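You operate a simulated robot arm through the tools that you are given. There is no shell and no other tool.

You run a simulated robot arm. Do the job below in one go: nothing can be reset, and whatever is moved stays where it is left.

JOB
Add the dearer sheet's cost to the adding machine's total.
Fine: of the two sheets beside the machine; lay that sheet in the black tray.

The check looks at the end state, three seconds after you hand in, the way a careful person would. Anything else that was tipped, shoved, dropped, spilled or broken makes it a failure. Flat cloth is picked up by pressing the open fingertips on it (5 to 10 N) and closing them slowly along it; thin cloth reads only 2 to 8 mm in the jaws.

ROBOT AND FRAMES
A 6-joint arm with a two-finger gripper, fixed in place. Base frame: the origin is on the floor under the middle of its stand, x ahead of it, y to its left, z up; the work surface is at about z = 0.74. Lengths are in m, angles in degrees, forces in N, time in s.
It reaches about 1.417 m from its shoulder. Its first joint turns from -166.0 to 166.0 degrees. Payload 3.43 kg.
The tool frame sits at the grasp point between the pads (the TCP): z along the fingers, y along the line on which they close. The tips reach 0.02 m beyond it. The gripper opens to 0.19 m; its body begins 0.248 m behind the TCP.
Orientation is that of the tool frame in the base frame, as a unit quaternion [x, y, z, w]. With the fingers straight down and closing along the base's y, the tool's x points along the base's -x, its y along +y and its z along -z.

CONTROLS
- The arm moves only by the tool send_rows. Its argument "series" is text: rows parted by semicolons, each of 7 numbers parted by spaces: the closure, from 0 (fully open) to 1 (shut), then the shift along the base's x, y, z in m, then the turn, a rotation vector about the base's x, y, z in degrees. In form: grip dx dy dz rx ry rz; .... A call has 1 to 20 rows; each row shifts and turns the commanded pose from where the row before left it. A row lasts 0.2 s, in which the tool goes at most 0.05 m and 8.6 degrees; a call with a longer step from one row to the next is refused whole, and so is a gripper value outside its range. A pose out of reach is approached as far as the arm can. The call stops where the force on the tool passes 90 N (or 10 N more than at its start, if that is more) or the arm is blocked; 0.2 s more then pass. The fingers move at their own pace (about 0.153 m/s each) and stop on an object; they squeeze with about 31 N. The grip force told is the motor's: it shows also when the fingers shut on nothing. Time passes only in rows, and 0.2 s behind the last, so rows that do not move let the fingers close. The reply holds the time, the measured pose of the TCP, the force on the tool along the base axes, the opening and the grip force, in the units named above and with some noise, with the torque about the TCP (base axes, N m) and any sound that the robot's microphone picked up, and new pictures: "show" is both (left out), scene, wrist or none.
- Cameras (640 x 400 px; columns grow to the right, rows downward): "scene" is fixed at [0.4009, 0.4991, 1.3649]; the picture's right is [-1.00, -0.00, 0.00], its down [-0.00, 0.29, -0.96] and it looks along [0.00, -0.96, -0.29] (base axes); focal length 336 px, centre (320, 200). "wrist" rides on the gripper at [0.07, -0.008, -0.288] in the tool frame; the picture's right is [0.12, 0.99, 0.00], its down [-0.96, 0.11, -0.25] and it looks along [-0.24, 0.03, 0.97] (tool axes); focal length 261 px, centre (320, 200). There is no depth. A picture from a camera that has moved, and an enlarged one, comes with that camera's place and axes in the base frame and with its lens.
- lift_body(by): moves the trunk up (or, below 0, down) by that many m; the arm rides with it, the base frame stays. It gives what a move gives, with no picture.
- inspect(camera, box): a new picture of the part [left, top, right, bottom] of that camera's present view, enlarged. The clock stands still meanwhile.
- hand_in(): hands the job in; it is judged then, once.

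Nothing tells you positions but the pictures and the camera data. Unless the task says otherwise, let go and move clear before handing in.

The tools are called as name(argument=value, ...) on one line, values as JSON. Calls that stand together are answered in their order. send_rows: Moves the arm, as the interface text tells. Its arguments: {"type":"object","properties":{"series":{"type":"string"},"show":{"type":"string","enum":["both","scene","wrist","none"]}},"required":["series"]} The other tools are called the same way: lift_body (by) moves the trunk up or down; inspect (camera, box) takes an enlarged picture of a part of a camera's view; hand_in () hands the job in.

At the start:

```text
t: 0.0
tool_pos: [0.6845, -0.4677, 1.1239]
tcp_rot: [-0.001, 1.0, 0.0, 0.0]
force: [-0.4, 0.2, 0.2]
ft_torque: [-0.03, 0.03, -0.01]
finger_gap: 0.1898
grip_force: 0.1
trunk travel left (down, up): [-0.2, 0.24]
```

scene: 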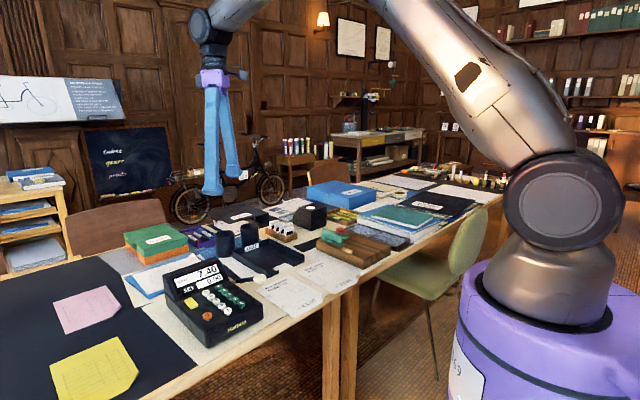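
wrist: 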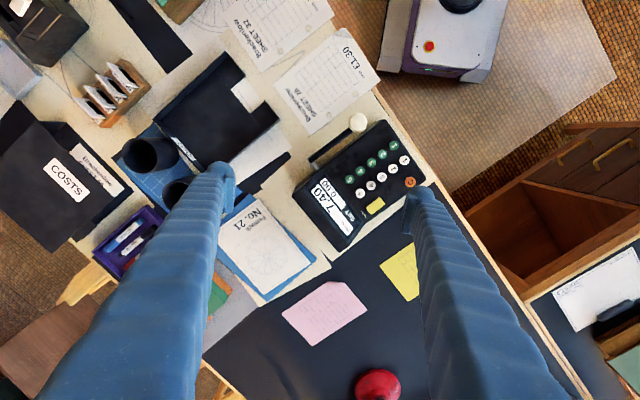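

I see an adding machine on the desk with two white sheets beside it and a black tray behind it. I'll enlarge the views to read the sheets, the machine's keys and the tray.

inspect(camera="wrist", box=[280, 100, 440, 260])

inspect(camera="wrist", box=[220, 0, 400, 140])

inspect(camera="scene", box=[150, 220, 370, 360])

inspect(camera="wrist", box=[0, 0, 320, 300])

inspect(camera="scene", box=[0, 200, 320, 400])

```text
2.50 times, centred on (360, 180) of wrist
camera zoom: at [0.6148, -0.4767, 1.4119], right [-0.12, 0.99, 0.0], down [0.96, 0.12, 0.25], along [0.24, 0.03, -0.97], focal length 652 px, centre (220, 250)
```

zoom: 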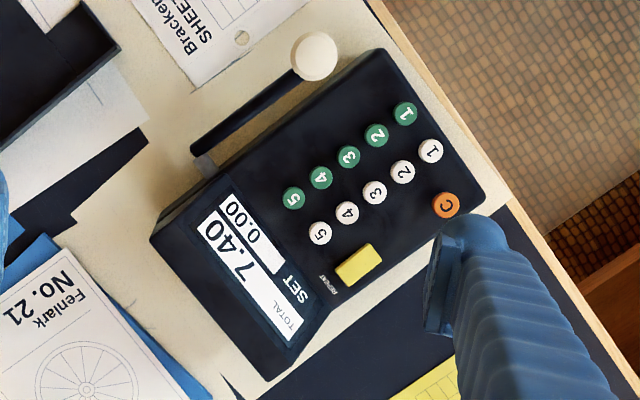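

```text
2.86 times, centred on (310, 70) of wrist
camera zoom: at [0.6148, -0.4767, 1.4119], right [-0.12, 0.99, 0.0], down [0.96, 0.12, 0.25], along [0.24, 0.03, -0.97], focal length 745 px, centre (349, 571)
```

zoom: 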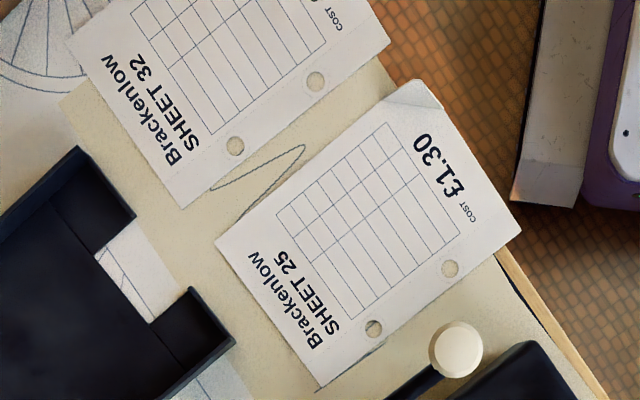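

```text
2.86 times, centred on (260, 290) of scene
camera zoom: at [0.4009, 0.4991, 1.3649], right [-1.0, 0.0, 0.0], down [0.0, 0.29, -0.96], along [0.0, -0.96, -0.29], focal length 959 px, centre (491, -57)
```

zoom: 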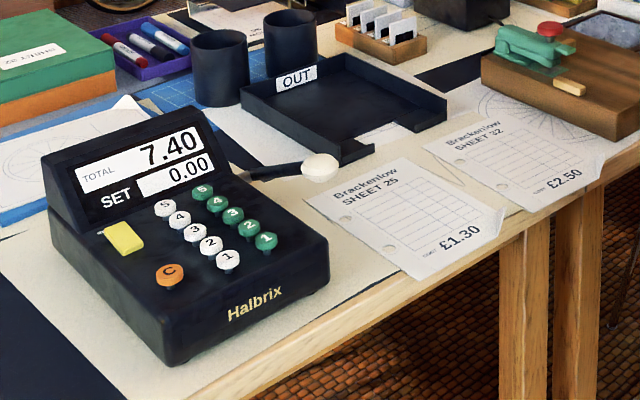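

```text
1.33 times, centred on (160, 150) of wrist
camera zoom: at [0.6148, -0.4767, 1.4119], right [-0.12, 0.99, 0.0], down [0.96, 0.12, 0.25], along [0.24, 0.03, -0.97], focal length 348 px, centre (533, 267)
```

zoom: 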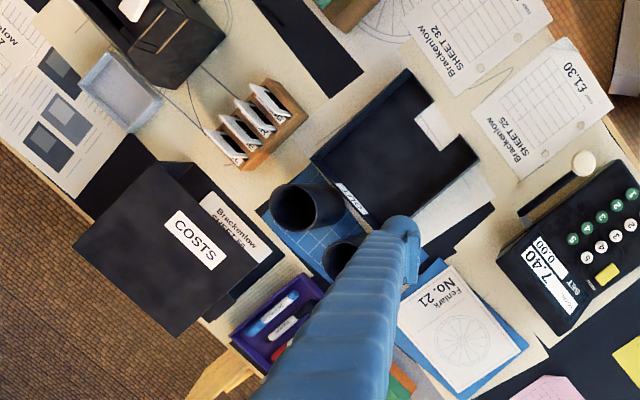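

```text
2.00 times, centred on (160, 300) of scene
camera zoom: at [0.4009, 0.4991, 1.3649], right [-1.0, 0.0, 0.0], down [0.0, 0.29, -0.96], along [0.0, -0.96, -0.29], focal length 671 px, centre (640, 0)
```

zoom: 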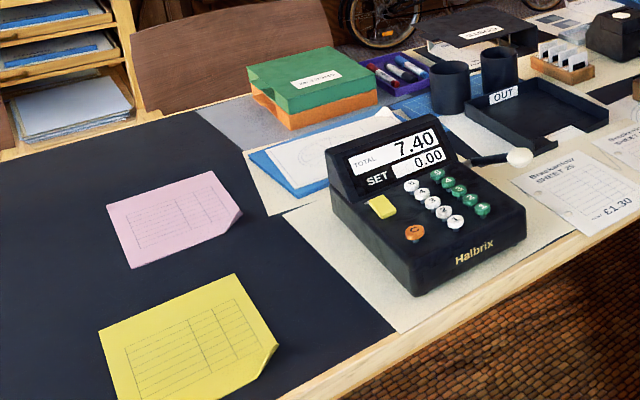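

Sheet 25 costs £1.30 and Sheet 32 costs £2.50, so the dearer one is Sheet 32, and the total should go from 7.40 to 9.90. Before moving I'll look closely at the fingertips, the area around Sheet 32, and the pink and yellow sheets.

inspect(camera="scene", box=[180, 60, 260, 210])

inspect(camera="scene", box=[270, 210, 400, 300])

inspect(camera="wrist", box=[260, 240, 440, 400])

inspect(camera="scene", box=[150, 240, 280, 350])

```text
2.67 times, centred on (220, 135) of scene
camera zoom: at [0.4009, 0.4991, 1.3649], right [-1.0, 0.0, 0.0], down [0.0, 0.29, -0.96], along [0.0, -0.96, -0.29], focal length 895 px, centre (587, 373)
```

zoom: 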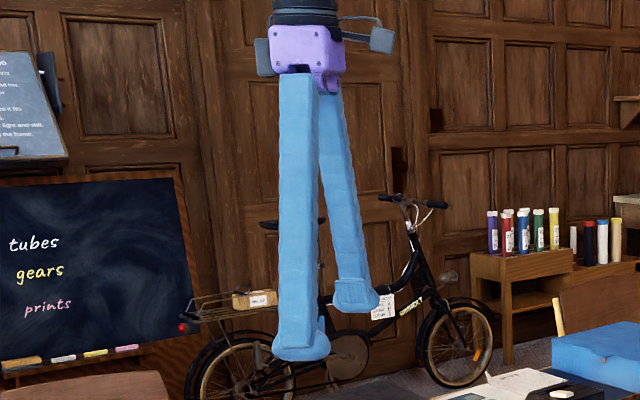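

```text
4.44 times, centred on (335, 255) of scene
camera zoom: at [0.4009, 0.4991, 1.3649], right [-1.0, 0.0, 0.0], down [0.0, 0.29, -0.96], along [0.0, -0.96, -0.29], focal length 1492 px, centre (253, -44)
```

zoom: 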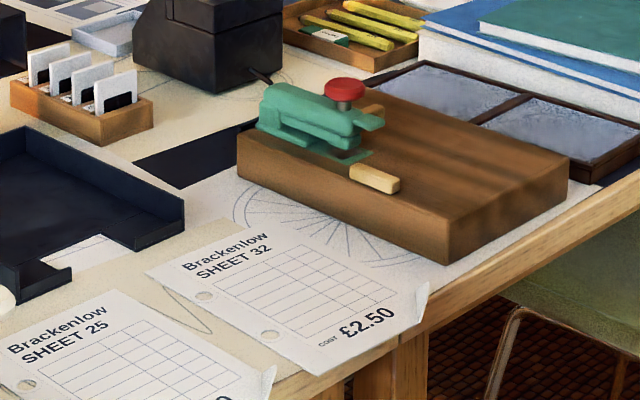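

```text
2.50 times, centred on (350, 320) of wrist
camera zoom: at [0.6148, -0.4767, 1.4119], right [-0.12, 0.99, 0.0], down [0.96, 0.12, 0.25], along [0.24, 0.03, -0.97], focal length 652 px, centre (245, -100)
```

zoom: 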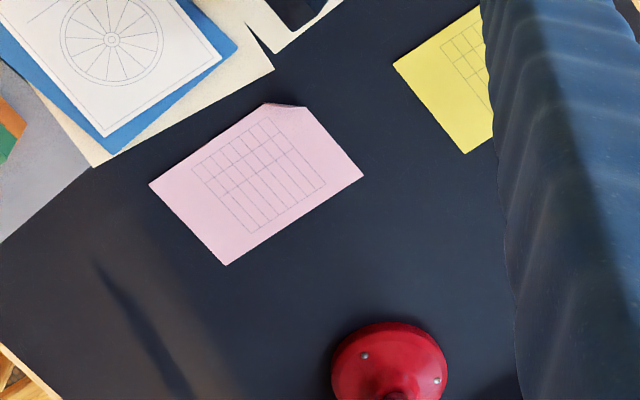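

```text
3.64 times, centred on (215, 295) of scene
camera zoom: at [0.4009, 0.4991, 1.3649], right [-1.0, 0.0, 0.0], down [0.0, 0.29, -0.96], along [0.0, -0.96, -0.29], focal length 1221 px, centre (702, -146)
```

zoom: 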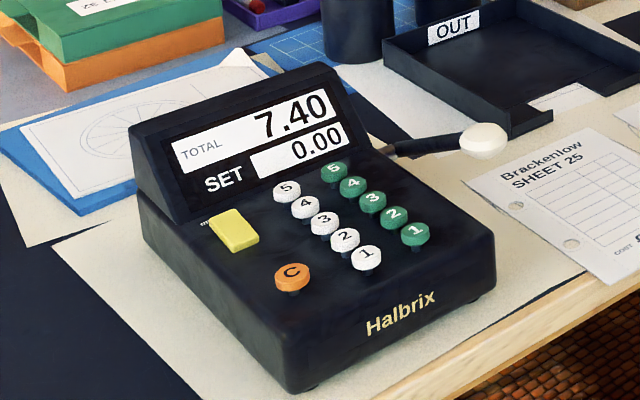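

The pink and yellow sheets carry no cost, so Sheet 32 (£2.50) is the one. I'll close the fingers in free air to see how big the tips are when shut.

send_rows(series="1 0 0 0 0 0 0;1 0 0 0 0 0 0;1 0 0 0 0 0 0;1 0 0 0 0 0 0")

```text
t: 1.0
tool_pos: [0.6867, -0.4689, 1.1246]
tcp_rot: [-0.001, 1.0, -0.001, 0.0]
force: [-0.7, -0.8, -1.1]
ft_torque: [0.01, -0.03, 0.01]
finger_gap: 0.0001
grip_force: 30.9
trunk travel left (down, up): [-0.2, 0.24]
camera wrist: at [0.6148, -0.4767, 1.4124], right [-0.12, 0.99, 0.0], down [0.96, 0.12, 0.25], along [0.24, 0.03, -0.97], focal length 261 px, centre (320, 200)
```

scene: 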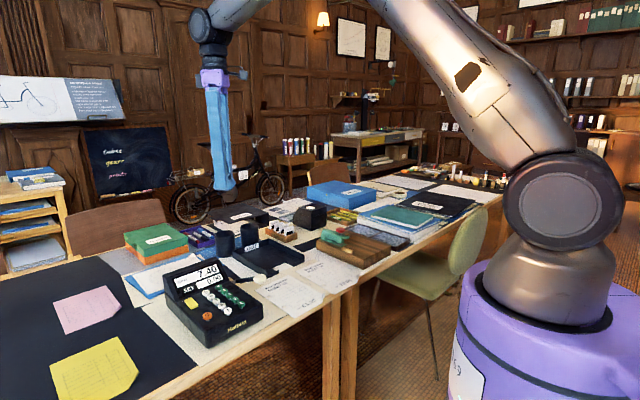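
wrist: 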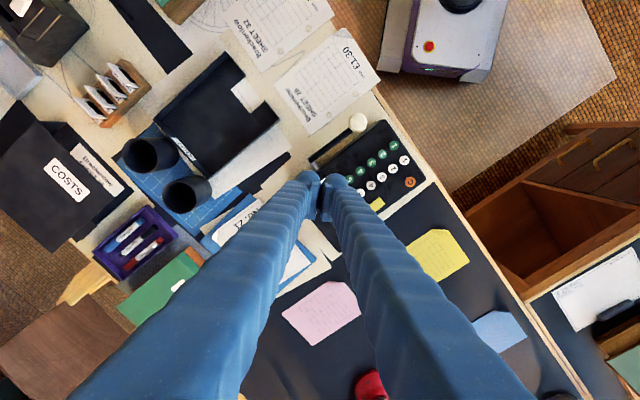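

inspect(camera="wrist", box=[280, 150, 370, 240])

inspect(camera="scene", box=[190, 120, 250, 200])

```text
4.44 times, centred on (325, 195) of wrist
camera zoom: at [0.6148, -0.4767, 1.4124], right [-0.12, 0.99, 0.0], down [0.96, 0.12, 0.25], along [0.24, 0.03, -0.97], focal length 1158 px, centre (298, 222)
```

zoom: 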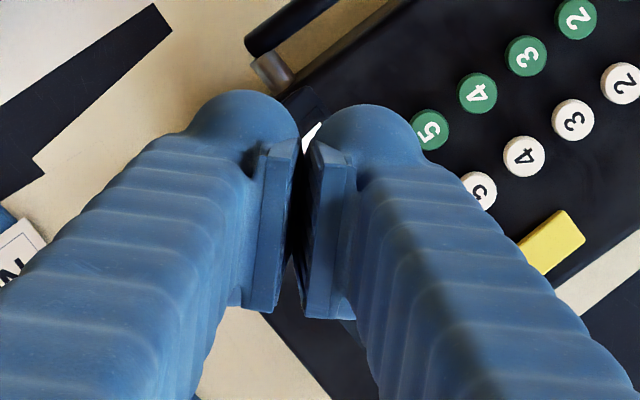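

```text
5.00 times, centred on (220, 160) of scene
camera zoom: at [0.4009, 0.4991, 1.3649], right [-1.0, 0.0, 0.0], down [0.0, 0.29, -0.96], along [0.0, -0.96, -0.29], focal length 1678 px, centre (820, 400)
```

zoom: 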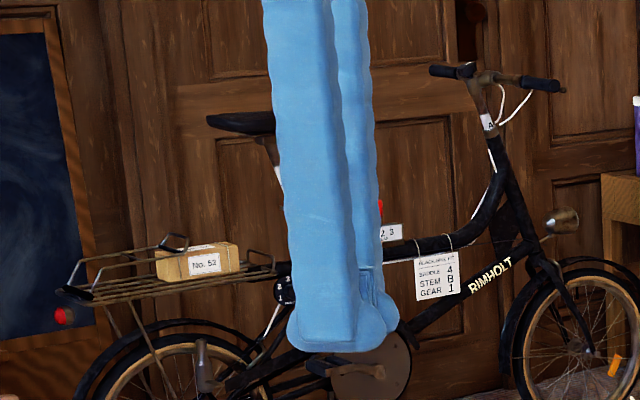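

The shut tips measure roughly 56 × 63 mm, too broad for keys about 30 mm apart, so I'll press with one finger of the open gripper, turned 45° to the key rows and tilted. First I'll turn and come closer to read the keys and any labels.

send_rows(series="0 -0.0045 0.018 -0.021 0 0 7.5;0 -0.0045 0.018 -0.021 0 0 7.5;0 -0.0045 0.018 -0.021 0 0 7.5;0 -0.0045 0.018 -0.021 0 0 7.5;0 -0.0045 0.018 -0.021 0 0 7.5;0 -0.0045 0.018 -0.021 0 0 7.5;0 0 0 0 0 0 0")

```text
t: 2.6
tool_pos: [0.6575, -0.3595, 1.0002]
tcp_rot: [-0.384, 0.924, 0.0, 0.001]
force: [0.3, 0.3, 0.3]
ft_torque: [-0.04, 0.0, 0.01]
finger_gap: 0.1901
grip_force: 0.0
trunk travel left (down, up): [-0.2, 0.24]
camera wrist: at [0.6138, -0.4139, 1.2883], right [-0.79, 0.62, 0.0], down [0.6, 0.76, 0.25], along [0.15, 0.19, -0.97], focal length 261 px, centre (320, 200)
```

scene: 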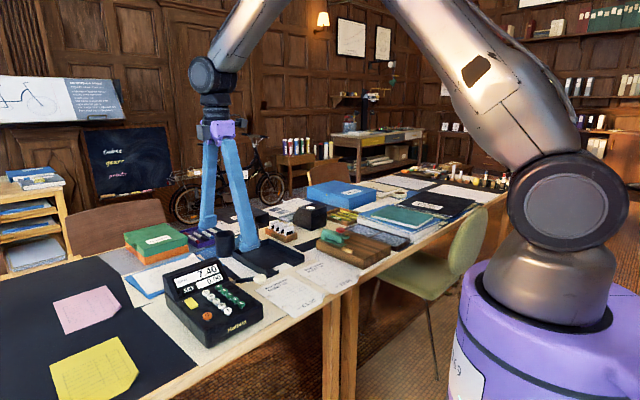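
wrist: 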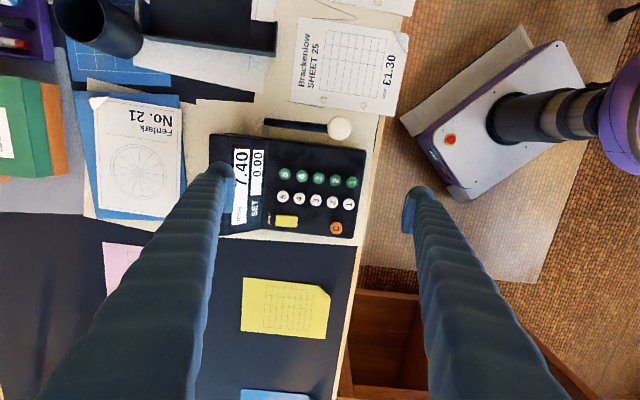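

inspect(camera="wrist", box=[200, 100, 380, 250])

inspect(camera="wrist", box=[170, 130, 270, 220])

inspect(camera="scene", box=[180, 130, 280, 270])

```text
2.67 times, centred on (290, 175) of wrist
camera zoom: at [0.6138, -0.4139, 1.2883], right [-0.79, 0.62, 0.0], down [0.6, 0.76, 0.25], along [0.15, 0.19, -0.97], focal length 695 px, centre (400, 267)
```

zoom: 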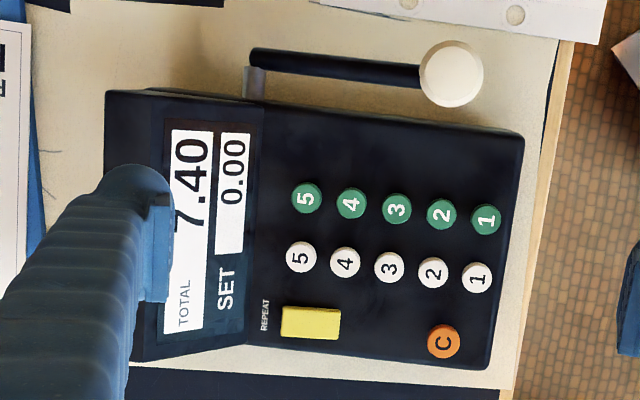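

```text
4.44 times, centred on (220, 175) of wrist
camera zoom: at [0.6138, -0.4139, 1.2883], right [-0.79, 0.62, 0.0], down [0.6, 0.76, 0.25], along [0.15, 0.19, -0.97], focal length 1158 px, centre (764, 311)
```

zoom: 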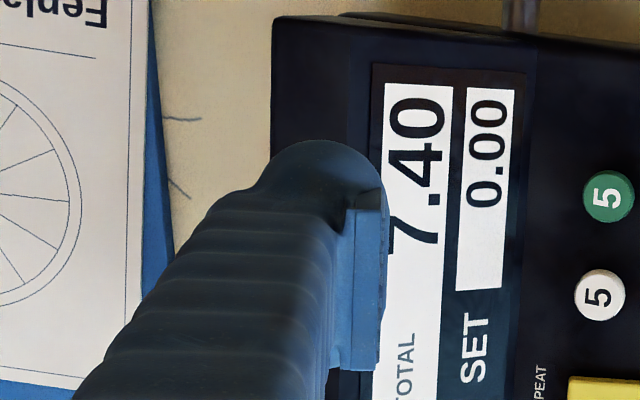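

```text
2.86 times, centred on (230, 200) of scene
camera zoom: at [0.4009, 0.4991, 1.3649], right [-1.0, 0.0, 0.0], down [0.0, 0.29, -0.96], along [0.0, -0.96, -0.29], focal length 959 px, centre (577, 200)
```

zoom: 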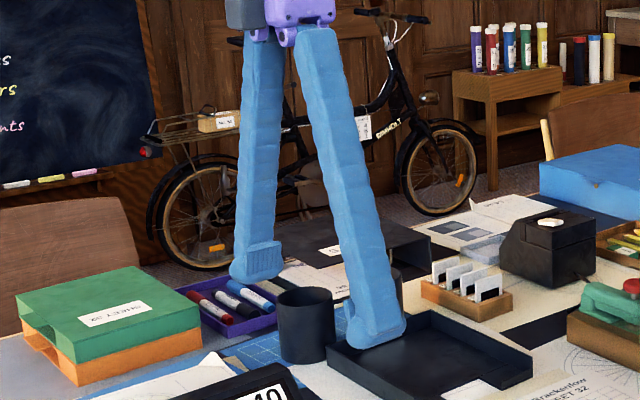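

The keys run 1–5 towards the display, with the white column left of the green. I'll tilt the hand 20° and hover the rear fingertip above white "2", keeping the other finger out in front of the machine.

send_rows(series="0 -0.0146 0.0346 0 3.55 -3.525 0;0 -0.0146 0.0346 0 3.55 -3.525 0;0 -0.0146 0.0346 0 3.55 -3.525 0;0 -0.0146 0.0346 0 3.55 -3.525 0;0 0 0 -0.03 0 0 0;0 0 0 -0.03 0 0 0;0 0 0 -0.03 0 0 0;0 0 0 0 0 0 0")

```text
t: 4.4
tool_pos: [0.5986, -0.2211, 0.9076]
tcp_rot: [-0.377, 0.91, 0.068, 0.16]
force: [-0.5, -0.1, -0.2]
ft_torque: [0.01, 0.01, 0.01]
finger_gap: 0.1899
grip_force: 0.0
trunk travel left (down, up): [-0.2, 0.24]
camera wrist: at [0.4894, -0.3429, 1.1547], right [-0.78, 0.62, -0.04], down [0.5, 0.66, 0.56], along [0.38, 0.42, -0.83], focal length 261 px, centre (320, 200)
```

scene: 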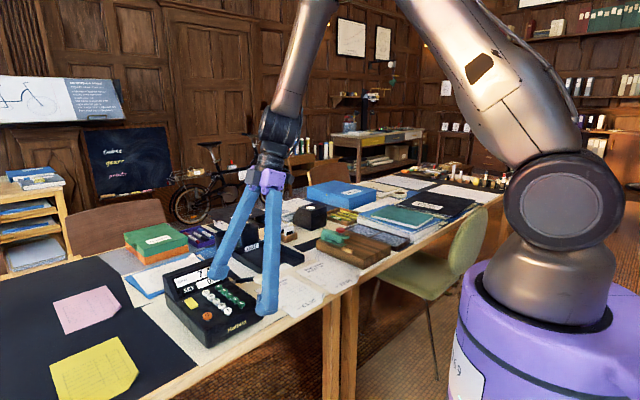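
wrist: 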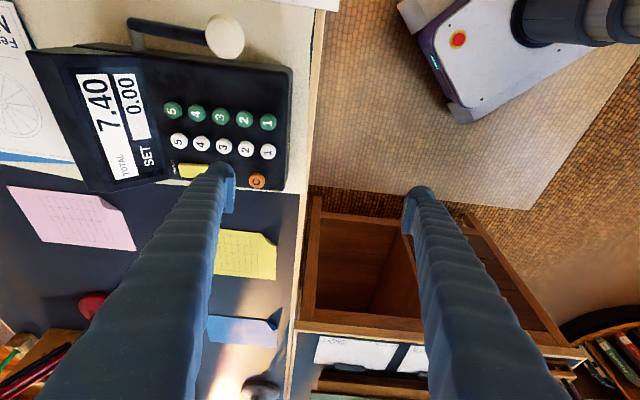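

The fingertip is hovering near the keys; I'll zoom in to locate the tip relative to white 2.

inspect(camera="wrist", box=[150, 80, 300, 220])

inspect(camera="scene", box=[160, 210, 290, 350])

```text
2.86 times, centred on (225, 150) of wrist
camera zoom: at [0.4894, -0.3429, 1.1547], right [-0.78, 0.62, -0.04], down [0.5, 0.66, 0.56], along [0.38, 0.42, -0.83], focal length 745 px, centre (591, 343)
```

zoom: 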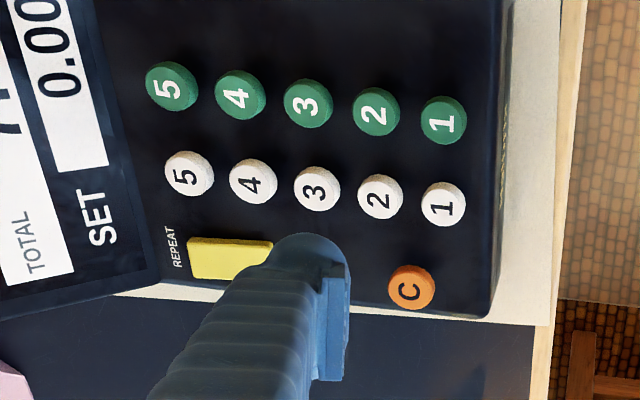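

```text
2.86 times, centred on (225, 280) of scene
camera zoom: at [0.4009, 0.4991, 1.3649], right [-1.0, 0.0, 0.0], down [0.0, 0.29, -0.96], along [0.0, -0.96, -0.29], focal length 959 px, centre (591, -29)
```

zoom: 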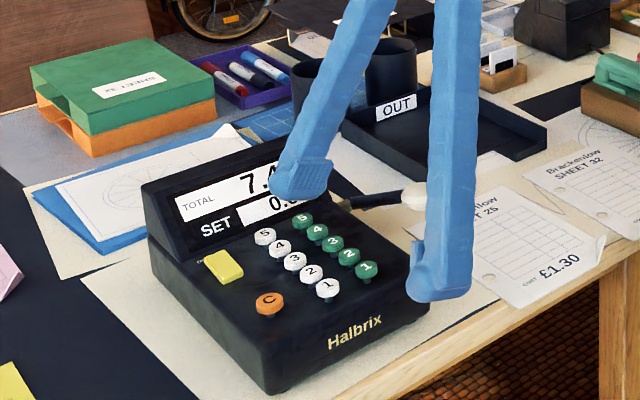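

The tip's rounded end sits about 9 mm too far toward the display, so I'll correct that and come down to about 1 cm above white 2.

send_rows(series="0 -0.0065 0.0052 0 0 0 0;0 0 0 -0.017 0 0 0;0 0 0 -0.017 0 0 0;0 0 0 -0.015 0 0 0;0 0 0 0 0 0 0")

```text
t: 5.6
tool_pos: [0.5925, -0.2172, 0.8583]
tcp_rot: [-0.377, 0.91, 0.068, 0.161]
force: [0.1, 0.0, 0.3]
ft_torque: [0.02, -0.01, -0.02]
finger_gap: 0.19
grip_force: 0.0
trunk travel left (down, up): [-0.2, 0.24]
camera wrist: at [0.4829, -0.339, 1.1051], right [-0.78, 0.62, -0.04], down [0.5, 0.66, 0.56], along [0.37, 0.42, -0.83], focal length 261 px, centre (320, 200)
```

scene: 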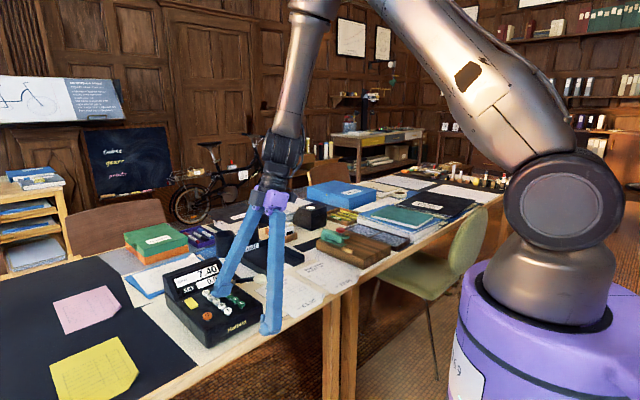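
wrist: 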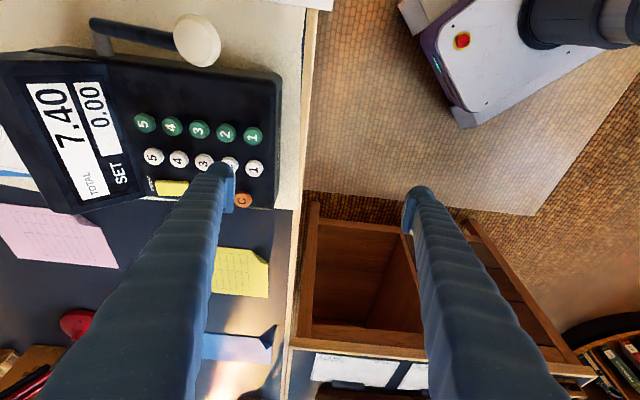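

inspect(camera="wrist", box=[180, 110, 280, 220])

inspect(camera="scene", box=[180, 250, 280, 340])

```text
3.64 times, centred on (230, 165) of wrist
camera zoom: at [0.4829, -0.339, 1.1051], right [-0.78, 0.62, -0.04], down [0.5, 0.66, 0.56], along [0.37, 0.42, -0.83], focal length 948 px, centre (647, 327)
```

zoom: 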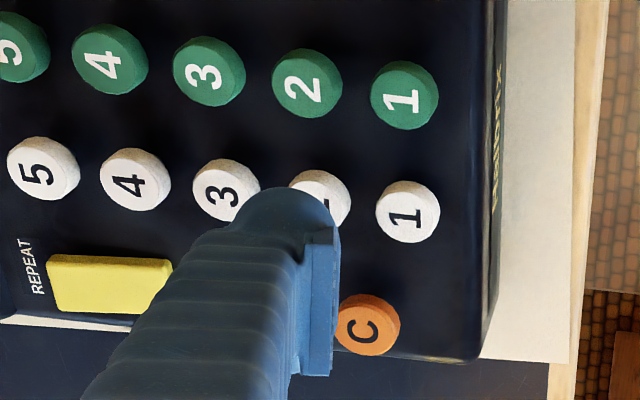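

```text
4.44 times, centred on (230, 295) of scene
camera zoom: at [0.4009, 0.4991, 1.3649], right [-1.0, 0.0, 0.0], down [0.0, 0.29, -0.96], along [0.0, -0.96, -0.29], focal length 1492 px, centre (720, -222)
```

zoom: 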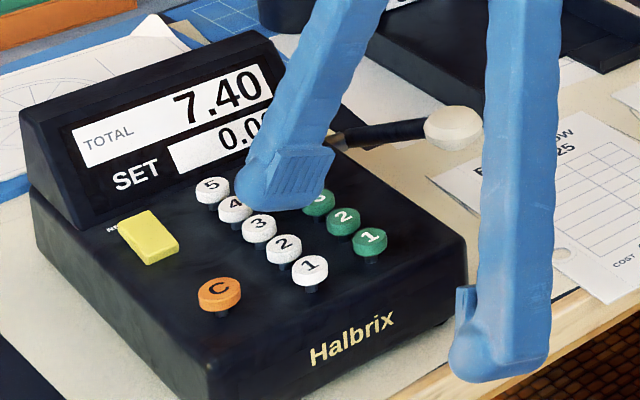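

The tip needs to move about 7 mm toward the front to sit centrally on white 2. I'll shift it and then go down in small steps, watching the force and the SET window.

send_rows(series="0 -0.005 0.005 0 0 0 0;0 0 0 -0.004 0 0 0;0 0 0 -0.004 0 0 0;0 0 0 0 0 0 0", show="wrist")

inspect(camera="wrist", box=[180, 110, 280, 220])

inspect(camera="scene", box=[180, 250, 280, 340])

```text
t: 6.6
tool_pos: [0.5876, -0.2124, 0.8509]
tcp_rot: [-0.377, 0.91, 0.068, 0.16]
force: [0.6, 1.1, 0.2]
ft_torque: [0.05, -0.02, 0.0]
finger_gap: 0.1903
grip_force: 0.2
trunk travel left (down, up): [-0.2, 0.24]
camera wrist: at [0.4771, -0.3342, 1.098], right [-0.78, 0.62, -0.04], down [0.5, 0.66, 0.56], along [0.38, 0.42, -0.83], focal length 261 px, centre (320, 200)
```

wrist: 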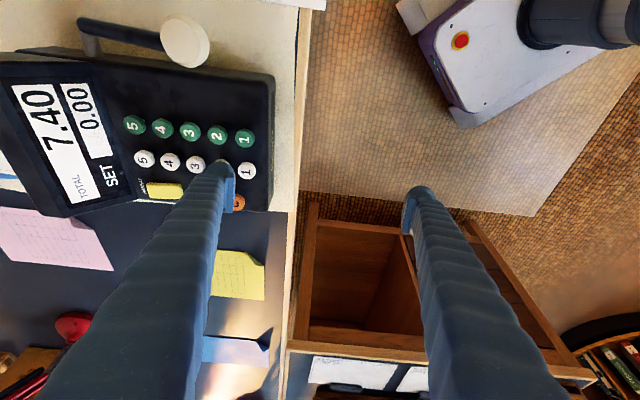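

```text
3.64 times, centred on (230, 165) of wrist
camera zoom: at [0.4771, -0.3342, 1.098], right [-0.78, 0.62, -0.04], down [0.5, 0.66, 0.56], along [0.38, 0.42, -0.83], focal length 948 px, centre (647, 327)
```

zoom: 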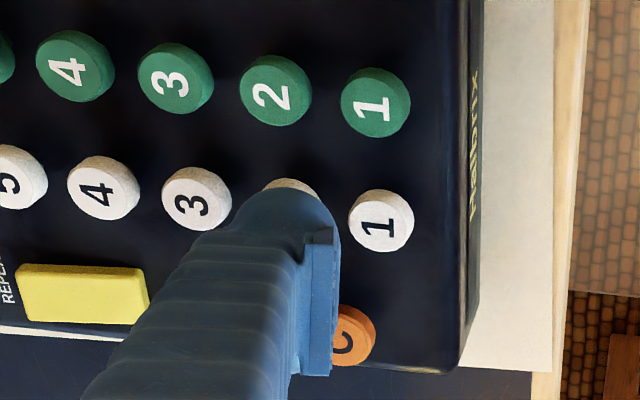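

```text
4.44 times, centred on (230, 295) of scene
camera zoom: at [0.4009, 0.4991, 1.3649], right [-1.0, 0.0, 0.0], down [0.0, 0.29, -0.96], along [0.0, -0.96, -0.29], focal length 1492 px, centre (720, -222)
```

zoom: 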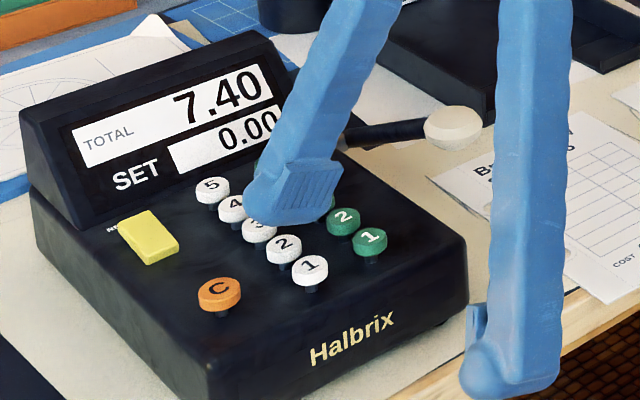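

The tip is centred over white 2 and still a bit above it. I'll continue down in small steps.

send_rows(series="0 0 0 -0.004 0 0 0;0 0 0 -0.003 0 0 0;0 0 0 0 0 0 0", show="wrist")

inspect(camera="scene", box=[180, 250, 280, 340])

```text
t: 7.4
tool_pos: [0.5885, -0.2125, 0.8441]
tcp_rot: [-0.378, 0.91, 0.068, 0.159]
force: [-0.4, -0.9, 0.6]
ft_torque: [0.01, 0.0, 0.01]
finger_gap: 0.19
grip_force: 0.2
trunk travel left (down, up): [-0.2, 0.24]
camera wrist: at [0.4773, -0.3341, 1.0911], right [-0.78, 0.62, -0.04], down [0.5, 0.66, 0.56], along [0.38, 0.42, -0.83], focal length 261 px, centre (320, 200)
```

wrist: 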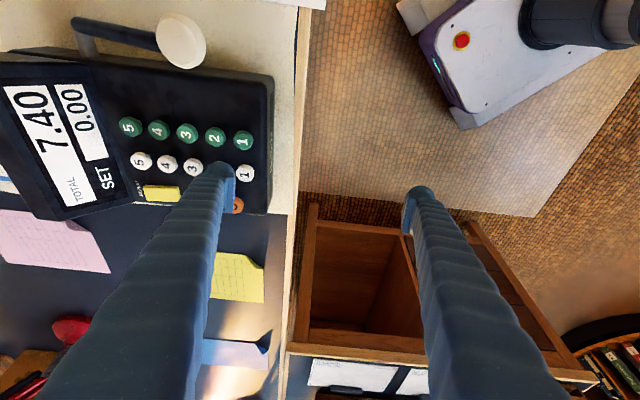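

```text
4.44 times, centred on (230, 295) of scene
camera zoom: at [0.4009, 0.4991, 1.3649], right [-1.0, 0.0, 0.0], down [0.0, 0.29, -0.96], along [0.0, -0.96, -0.29], focal length 1492 px, centre (720, -222)
```

zoom: 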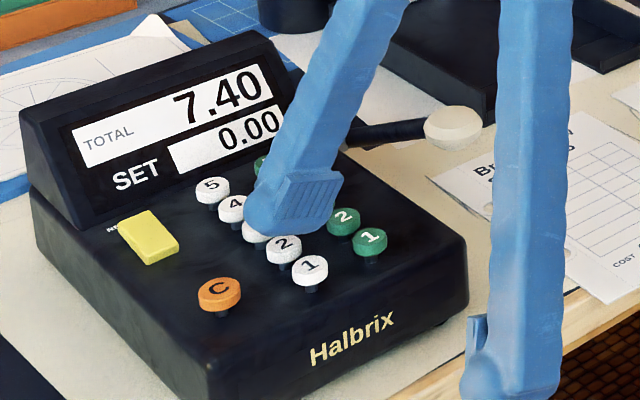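

No contact yet. A little further down.

send_rows(series="0 0 0 -0.003 0 0 0;0 0 0 -0.002 0 0 0;0 0 0 0 0 0 0", show="none")

inspect(camera="scene", box=[180, 250, 280, 340])

inspect(camera="wrist", box=[180, 110, 280, 220])

```text
t: 8.2
tool_pos: [0.5885, -0.2117, 0.8399]
tcp_rot: [-0.377, 0.91, 0.067, 0.16]
force: [0.6, 0.0, 0.0]
ft_torque: [0.01, 0.01, 0.01]
finger_gap: 0.1901
grip_force: 0.1
trunk travel left (down, up): [-0.2, 0.24]
```

```text
4.44 times, centred on (230, 295) of scene
camera zoom: at [0.4009, 0.4991, 1.3649], right [-1.0, 0.0, 0.0], down [0.0, 0.29, -0.96], along [0.0, -0.96, -0.29], focal length 1492 px, centre (720, -222)
```

zoom: 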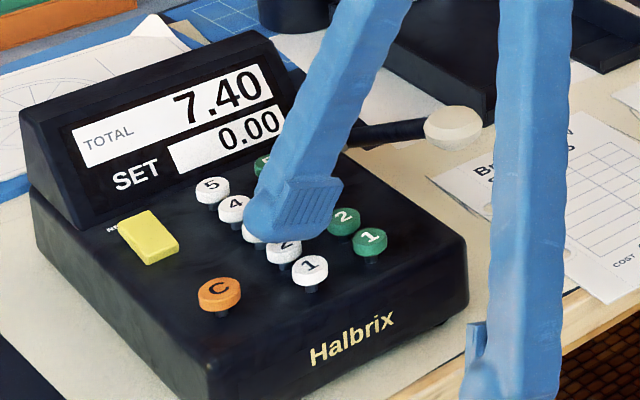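

```text
3.64 times, centred on (230, 165) of wrist
camera zoom: at [0.4779, -0.3343, 1.0866], right [-0.78, 0.62, -0.04], down [0.5, 0.66, 0.56], along [0.37, 0.42, -0.83], focal length 948 px, centre (647, 327)
```

zoom: 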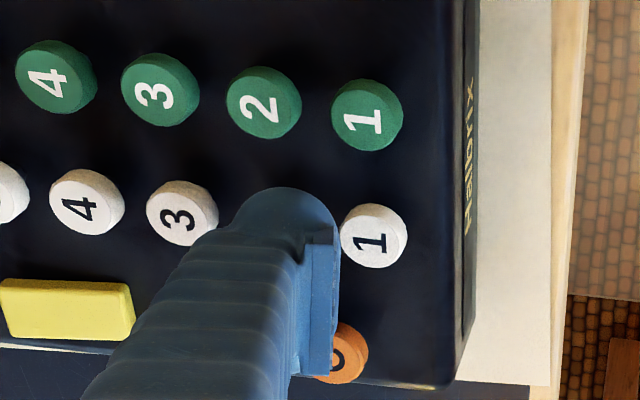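

The dome now covers white 2; I'll nudge it a few millimetres to centre the contact point and keep descending gently.

send_rows(series="0 0.0042 0.0014 0 0 0 0;0 0 0 -0.003 0 0 0;0 0 0 -0.002 0 0 0;0 0 0 0 0 0 0", show="none")

inspect(camera="wrist", box=[100, 70, 280, 220])

inspect(camera="scene", box=[180, 250, 280, 340])

```text
t: 9.2
tool_pos: [0.5912, -0.2105, 0.8344]
tcp_rot: [-0.377, 0.91, 0.067, 0.16]
force: [0.0, 0.1, -0.7]
ft_torque: [-0.04, -0.01, 0.0]
finger_gap: 0.1899
grip_force: 0.0
trunk travel left (down, up): [-0.2, 0.24]
```

```text
2.67 times, centred on (190, 145) of wrist
camera zoom: at [0.4823, -0.3327, 1.0818], right [-0.78, 0.62, -0.04], down [0.5, 0.66, 0.56], along [0.37, 0.42, -0.83], focal length 695 px, centre (667, 347)
```

zoom: 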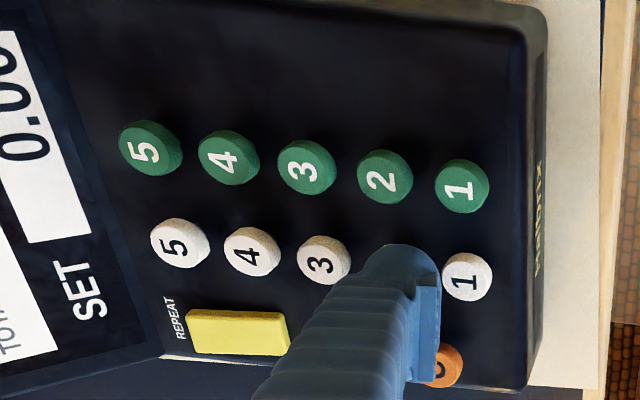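

```text
4.44 times, centred on (230, 295) of scene
camera zoom: at [0.4009, 0.4991, 1.3649], right [-1.0, 0.0, 0.0], down [0.0, 0.29, -0.96], along [0.0, -0.96, -0.29], focal length 1492 px, centre (720, -222)
```

zoom: 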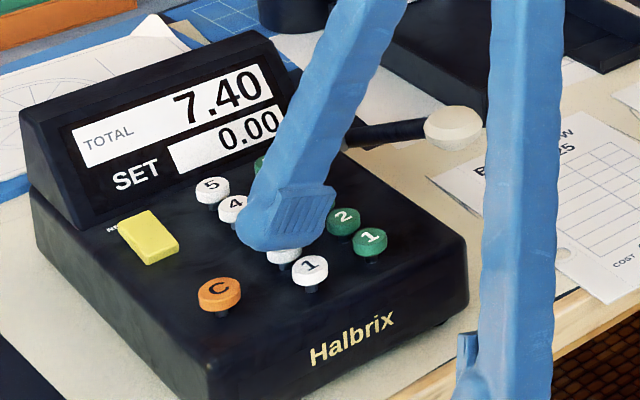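

Still no contact but nearly there. Going down a few millimetres more.

send_rows(series="0 0 0 -0.003 0 0 0;0 0 0 -0.002 0 0 0;0 0 0 0 0 0 0", show="none")

inspect(camera="wrist", box=[0, 40, 280, 220])

inspect(camera="scene", box=[180, 250, 280, 340])

```text
t: 10.0
tool_pos: [0.5924, -0.2095, 0.83]
tcp_rot: [-0.377, 0.91, 0.067, 0.161]
force: [-0.8, 0.8, -0.9]
ft_torque: [-0.07, -0.01, -0.01]
finger_gap: 0.19
grip_force: 0.1
trunk travel left (down, up): [-0.2, 0.24]
```

```text
2.22 times, centred on (140, 130) of wrist
camera zoom: at [0.4818, -0.3328, 1.0765], right [-0.78, 0.62, -0.04], down [0.5, 0.66, 0.56], along [0.38, 0.42, -0.83], focal length 579 px, centre (720, 356)
```

zoom: 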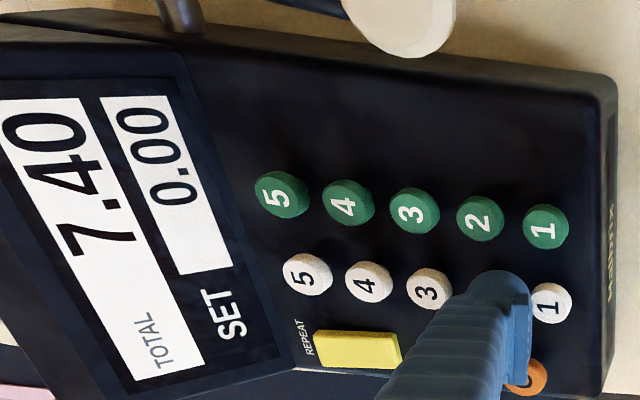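

```text
4.44 times, centred on (230, 295) of scene
camera zoom: at [0.4009, 0.4991, 1.3649], right [-1.0, 0.0, 0.0], down [0.0, 0.29, -0.96], along [0.0, -0.96, -0.29], focal length 1492 px, centre (720, -222)
```

zoom: 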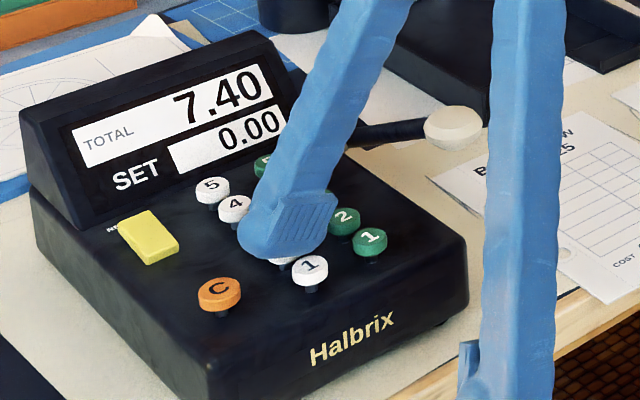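

send_rows(series="0 0 0 -0.002 0 0 0;0 0 0 -0.002 0 0 0;0 0 0 0 0 0 0", show="none")

inspect(camera="wrist", box=[0, 40, 280, 220])

inspect(camera="scene", box=[180, 250, 280, 340])

```text
t: 10.8
tool_pos: [0.5922, -0.2121, 0.8253]
tcp_rot: [-0.377, 0.91, 0.067, 0.16]
force: [-1.7, 0.4, 3.6]
ft_torque: [-0.34, -0.25, -0.17]
finger_gap: 0.1896
grip_force: 0.2
trunk travel left (down, up): [-0.2, 0.24]
heard: click
```

```text
2.22 times, centred on (140, 130) of wrist
camera zoom: at [0.4819, -0.3329, 1.0723], right [-0.78, 0.62, -0.04], down [0.5, 0.66, 0.56], along [0.38, 0.42, -0.83], focal length 579 px, centre (720, 356)
```

zoom: 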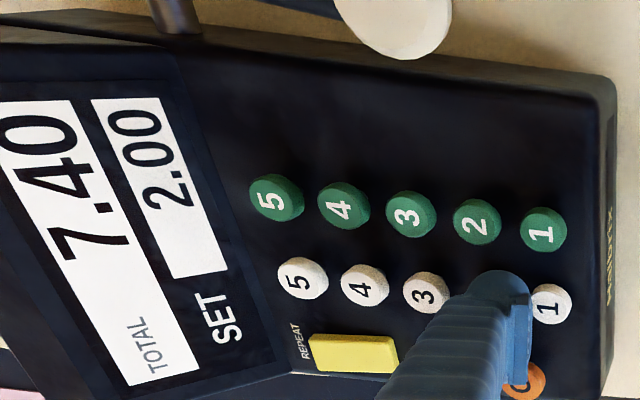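

```text
4.44 times, centred on (230, 295) of scene
camera zoom: at [0.4009, 0.4991, 1.3649], right [-1.0, 0.0, 0.0], down [0.0, 0.29, -0.96], along [0.0, -0.96, -0.29], focal length 1492 px, centre (720, -222)
```

zoom: 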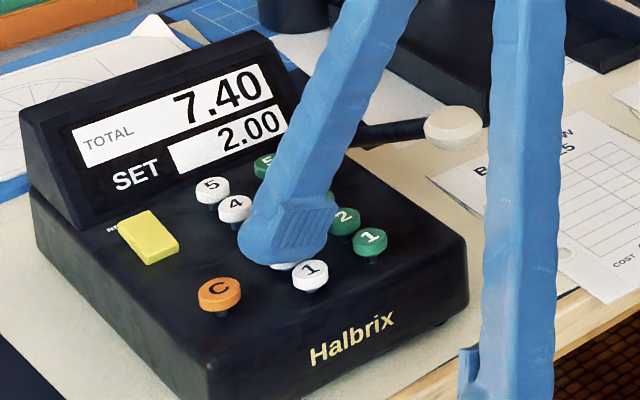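

White 2 clicked and SET shows 2.00. Now I'll lift and move the same fingertip over green 5.

send_rows(series="0 0 0 -0.000 0 0 0;0 0 0 0.02 0 0 0;0 0 0 0.02 0 0 0;0 0.012 -0.031 0 0 0 0;0 0.012 -0.031 0 0 0 0;0 0.012 -0.031 0 0 0 0;0 0 0 -0.015 0 0 0;0 0 0 0 0 0 0", show="wrist")

inspect(camera="wrist", box=[180, 110, 280, 220])

inspect(camera="scene", box=[180, 240, 280, 330])

```text
t: 12.6
tool_pos: [0.628, -0.3052, 0.8508]
tcp_rot: [-0.377, 0.91, 0.067, 0.16]
force: [-0.1, 0.2, 0.1]
ft_torque: [0.04, 0.0, 0.02]
finger_gap: 0.1901
grip_force: 0.1
trunk travel left (down, up): [-0.2, 0.24]
camera wrist: at [0.5175, -0.4271, 1.0971], right [-0.78, 0.62, -0.04], down [0.5, 0.66, 0.56], along [0.38, 0.42, -0.83], focal length 261 px, centre (320, 200)
```

wrist: 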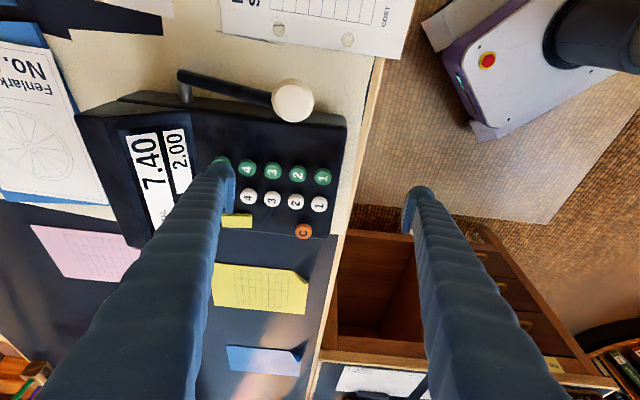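

```text
3.64 times, centred on (230, 165) of wrist
camera zoom: at [0.5175, -0.4271, 1.0971], right [-0.78, 0.62, -0.04], down [0.5, 0.66, 0.56], along [0.38, 0.42, -0.83], focal length 948 px, centre (647, 327)
```

zoom: 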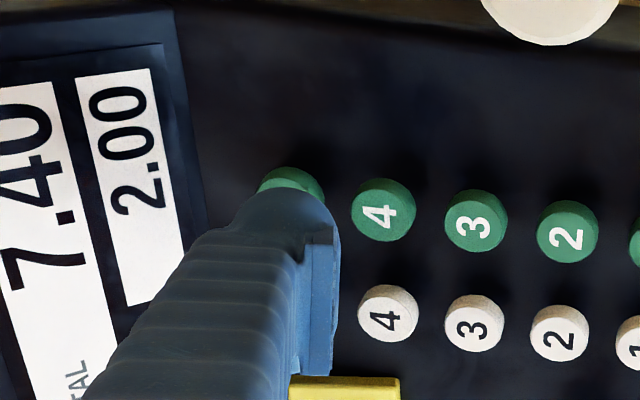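

```text
4.44 times, centred on (230, 285) of scene
camera zoom: at [0.4009, 0.4991, 1.3649], right [-1.0, 0.0, 0.0], down [0.0, 0.29, -0.96], along [0.0, -0.96, -0.29], focal length 1492 px, centre (720, -178)
```

zoom: 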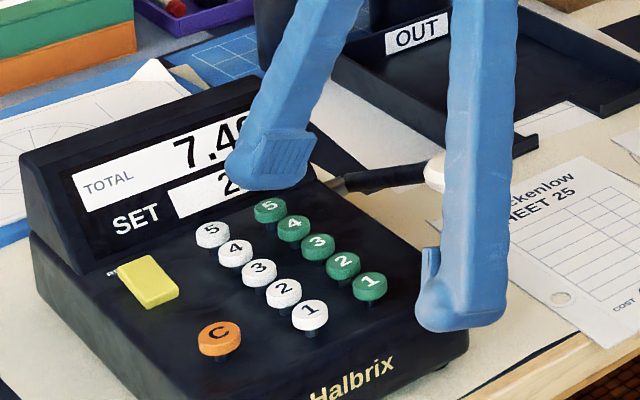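

SET still reads 2.00 and the tip is lined up over green 5 just as it was over white 2. Going down to press it.

send_rows(series="0 0 0 -0.01 0 0 0;0 0 0 -0.01 0 0 0;0 0 0 -0.003 0 0 0;0 0 0 -0.001 0 0 0;0 0 0 0 0 0 0", show="none")

inspect(camera="wrist", box=[100, 100, 340, 250])

inspect(camera="scene", box=[180, 240, 280, 330])

```text
t: 13.8
tool_pos: [0.6276, -0.3046, 0.8251]
tcp_rot: [-0.377, 0.91, 0.067, 0.16]
force: [0.8, -0.4, 3.9]
ft_torque: [-0.29, -0.24, 0.06]
finger_gap: 0.1901
grip_force: 0.0
trunk travel left (down, up): [-0.2, 0.24]
```

```text
2.67 times, centred on (220, 175) of wrist
camera zoom: at [0.5176, -0.4267, 1.0729], right [-0.78, 0.62, -0.04], down [0.5, 0.66, 0.56], along [0.38, 0.42, -0.83], focal length 695 px, centre (587, 267)
```

zoom: 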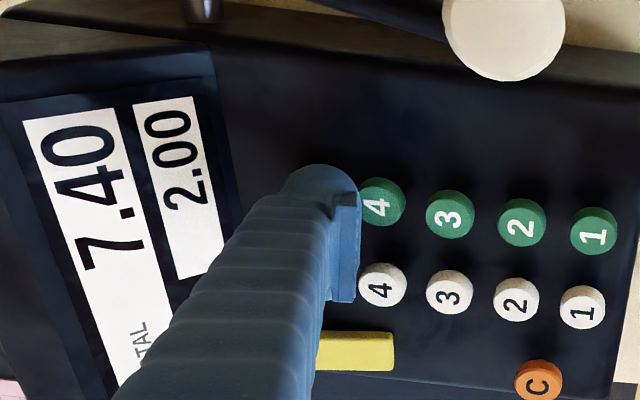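

```text
4.44 times, centred on (230, 285) of scene
camera zoom: at [0.4009, 0.4991, 1.3649], right [-1.0, 0.0, 0.0], down [0.0, 0.29, -0.96], along [0.0, -0.96, -0.29], focal length 1492 px, centre (720, -178)
```

zoom: 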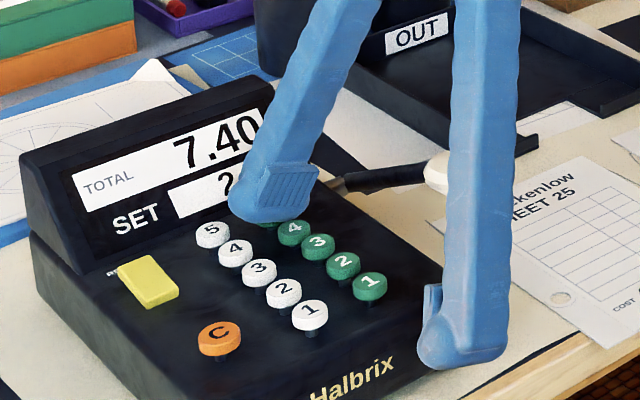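

Contact force is 3.9 N but no click yet; I'll press a millimetre further.

send_rows(series="0 0 0 -0.0012 0 0 0;0 0 0 0 0 0 0", show="none")

inspect(camera="wrist", box=[100, 100, 340, 250])

```text
t: 14.4
tool_pos: [0.6274, -0.3039, 0.8247]
tcp_rot: [-0.377, 0.91, 0.067, 0.16]
force: [0.7, -1.9, 5.5]
ft_torque: [-0.41, -0.31, -0.2]
finger_gap: 0.1897
grip_force: 0.1
trunk travel left (down, up): [-0.2, 0.24]
heard: click, click
```

```text
2.67 times, centred on (220, 175) of wrist
camera zoom: at [0.5175, -0.4265, 1.0718], right [-0.78, 0.62, -0.04], down [0.5, 0.66, 0.56], along [0.38, 0.42, -0.83], focal length 695 px, centre (587, 267)
```

zoom: 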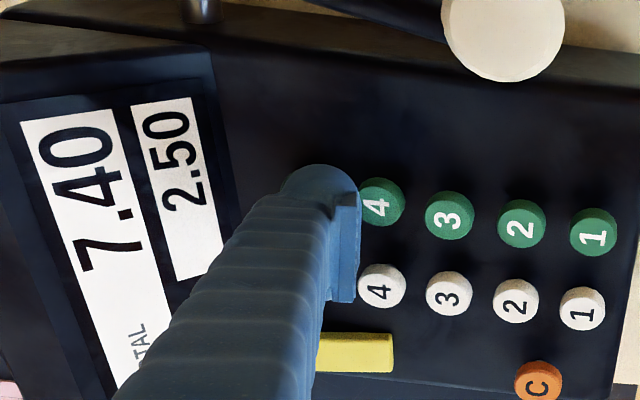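

SET now shows 2.50. I'll lift off, straighten the hand and bring the same fingertip above the lever's white knob.

send_rows(series="0 0 0 0.02 0 0 0;0 0 0 0.03 0 0 0;0 0 0 0.03 0 0 0;0 -0.0338 -0.0044 0.0015 -3.55 3.525 0;0 -0.0338 -0.0044 0.0015 -3.55 3.525 0;0 -0.0338 -0.0044 0.0015 -3.55 3.525 0;0 -0.0338 -0.0044 0.0015 -3.55 3.525 0;0 0 0 0 0 0 0")

inspect(camera="wrist", box=[120, 100, 340, 260])

inspect(camera="scene", box=[180, 210, 310, 330])

```text
t: 16.2
tool_pos: [0.4916, -0.3219, 0.9122]
tcp_rot: [-0.383, 0.924, -0.001, 0.0]
force: [0.6, 0.0, 0.8]
ft_torque: [-0.03, -0.02, 0.0]
finger_gap: 0.1899
grip_force: 0.0
trunk travel left (down, up): [-0.2, 0.24]
camera wrist: at [0.4485, -0.3763, 1.2002], right [-0.79, 0.62, 0.0], down [0.6, 0.76, 0.25], along [0.15, 0.19, -0.97], focal length 261 px, centre (320, 200)
```

scene: 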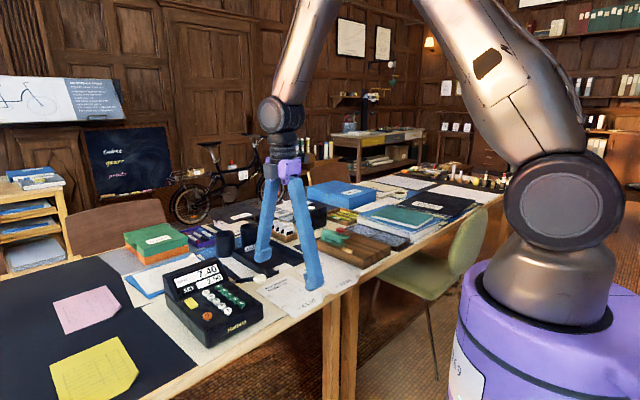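
wrist: 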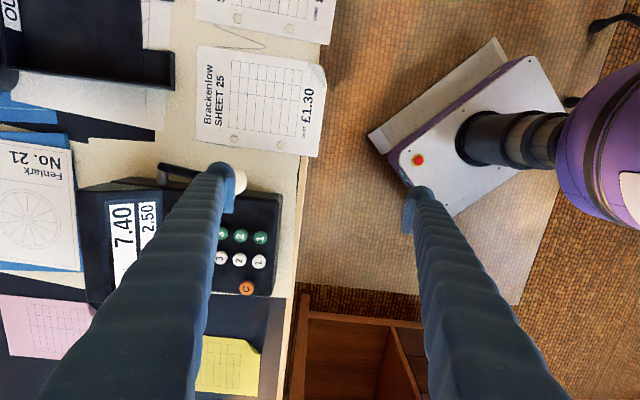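

```text
2.50 times, centred on (230, 180) of wrist
camera zoom: at [0.4485, -0.3763, 1.2002], right [-0.79, 0.62, 0.0], down [0.6, 0.76, 0.25], along [0.15, 0.19, -0.97], focal length 652 px, centre (545, 250)
```

zoom: 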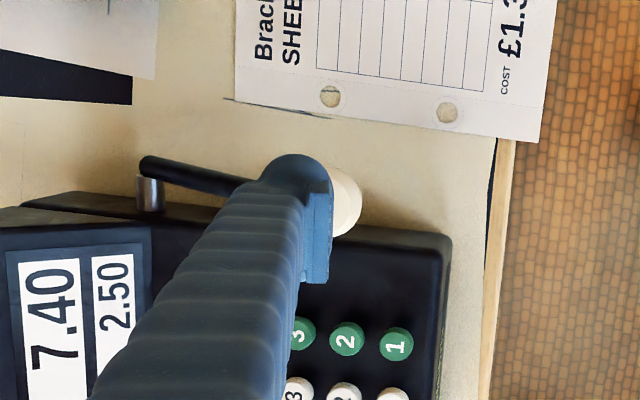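

```text
3.33 times, centred on (245, 270) of scene
camera zoom: at [0.4009, 0.4991, 1.3649], right [-1.0, 0.0, 0.0], down [0.0, 0.29, -0.96], along [0.0, -0.96, -0.29], focal length 1119 px, centre (570, -33)
```

zoom: 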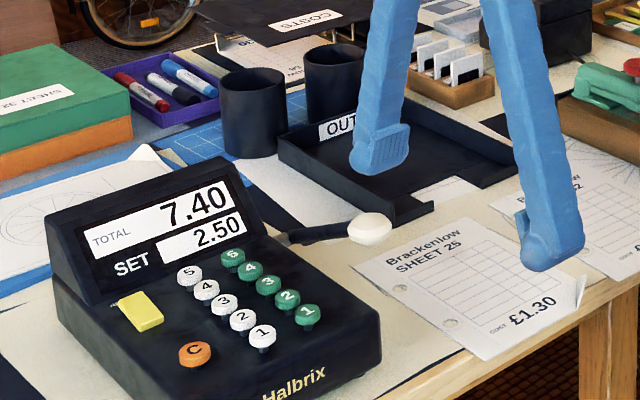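

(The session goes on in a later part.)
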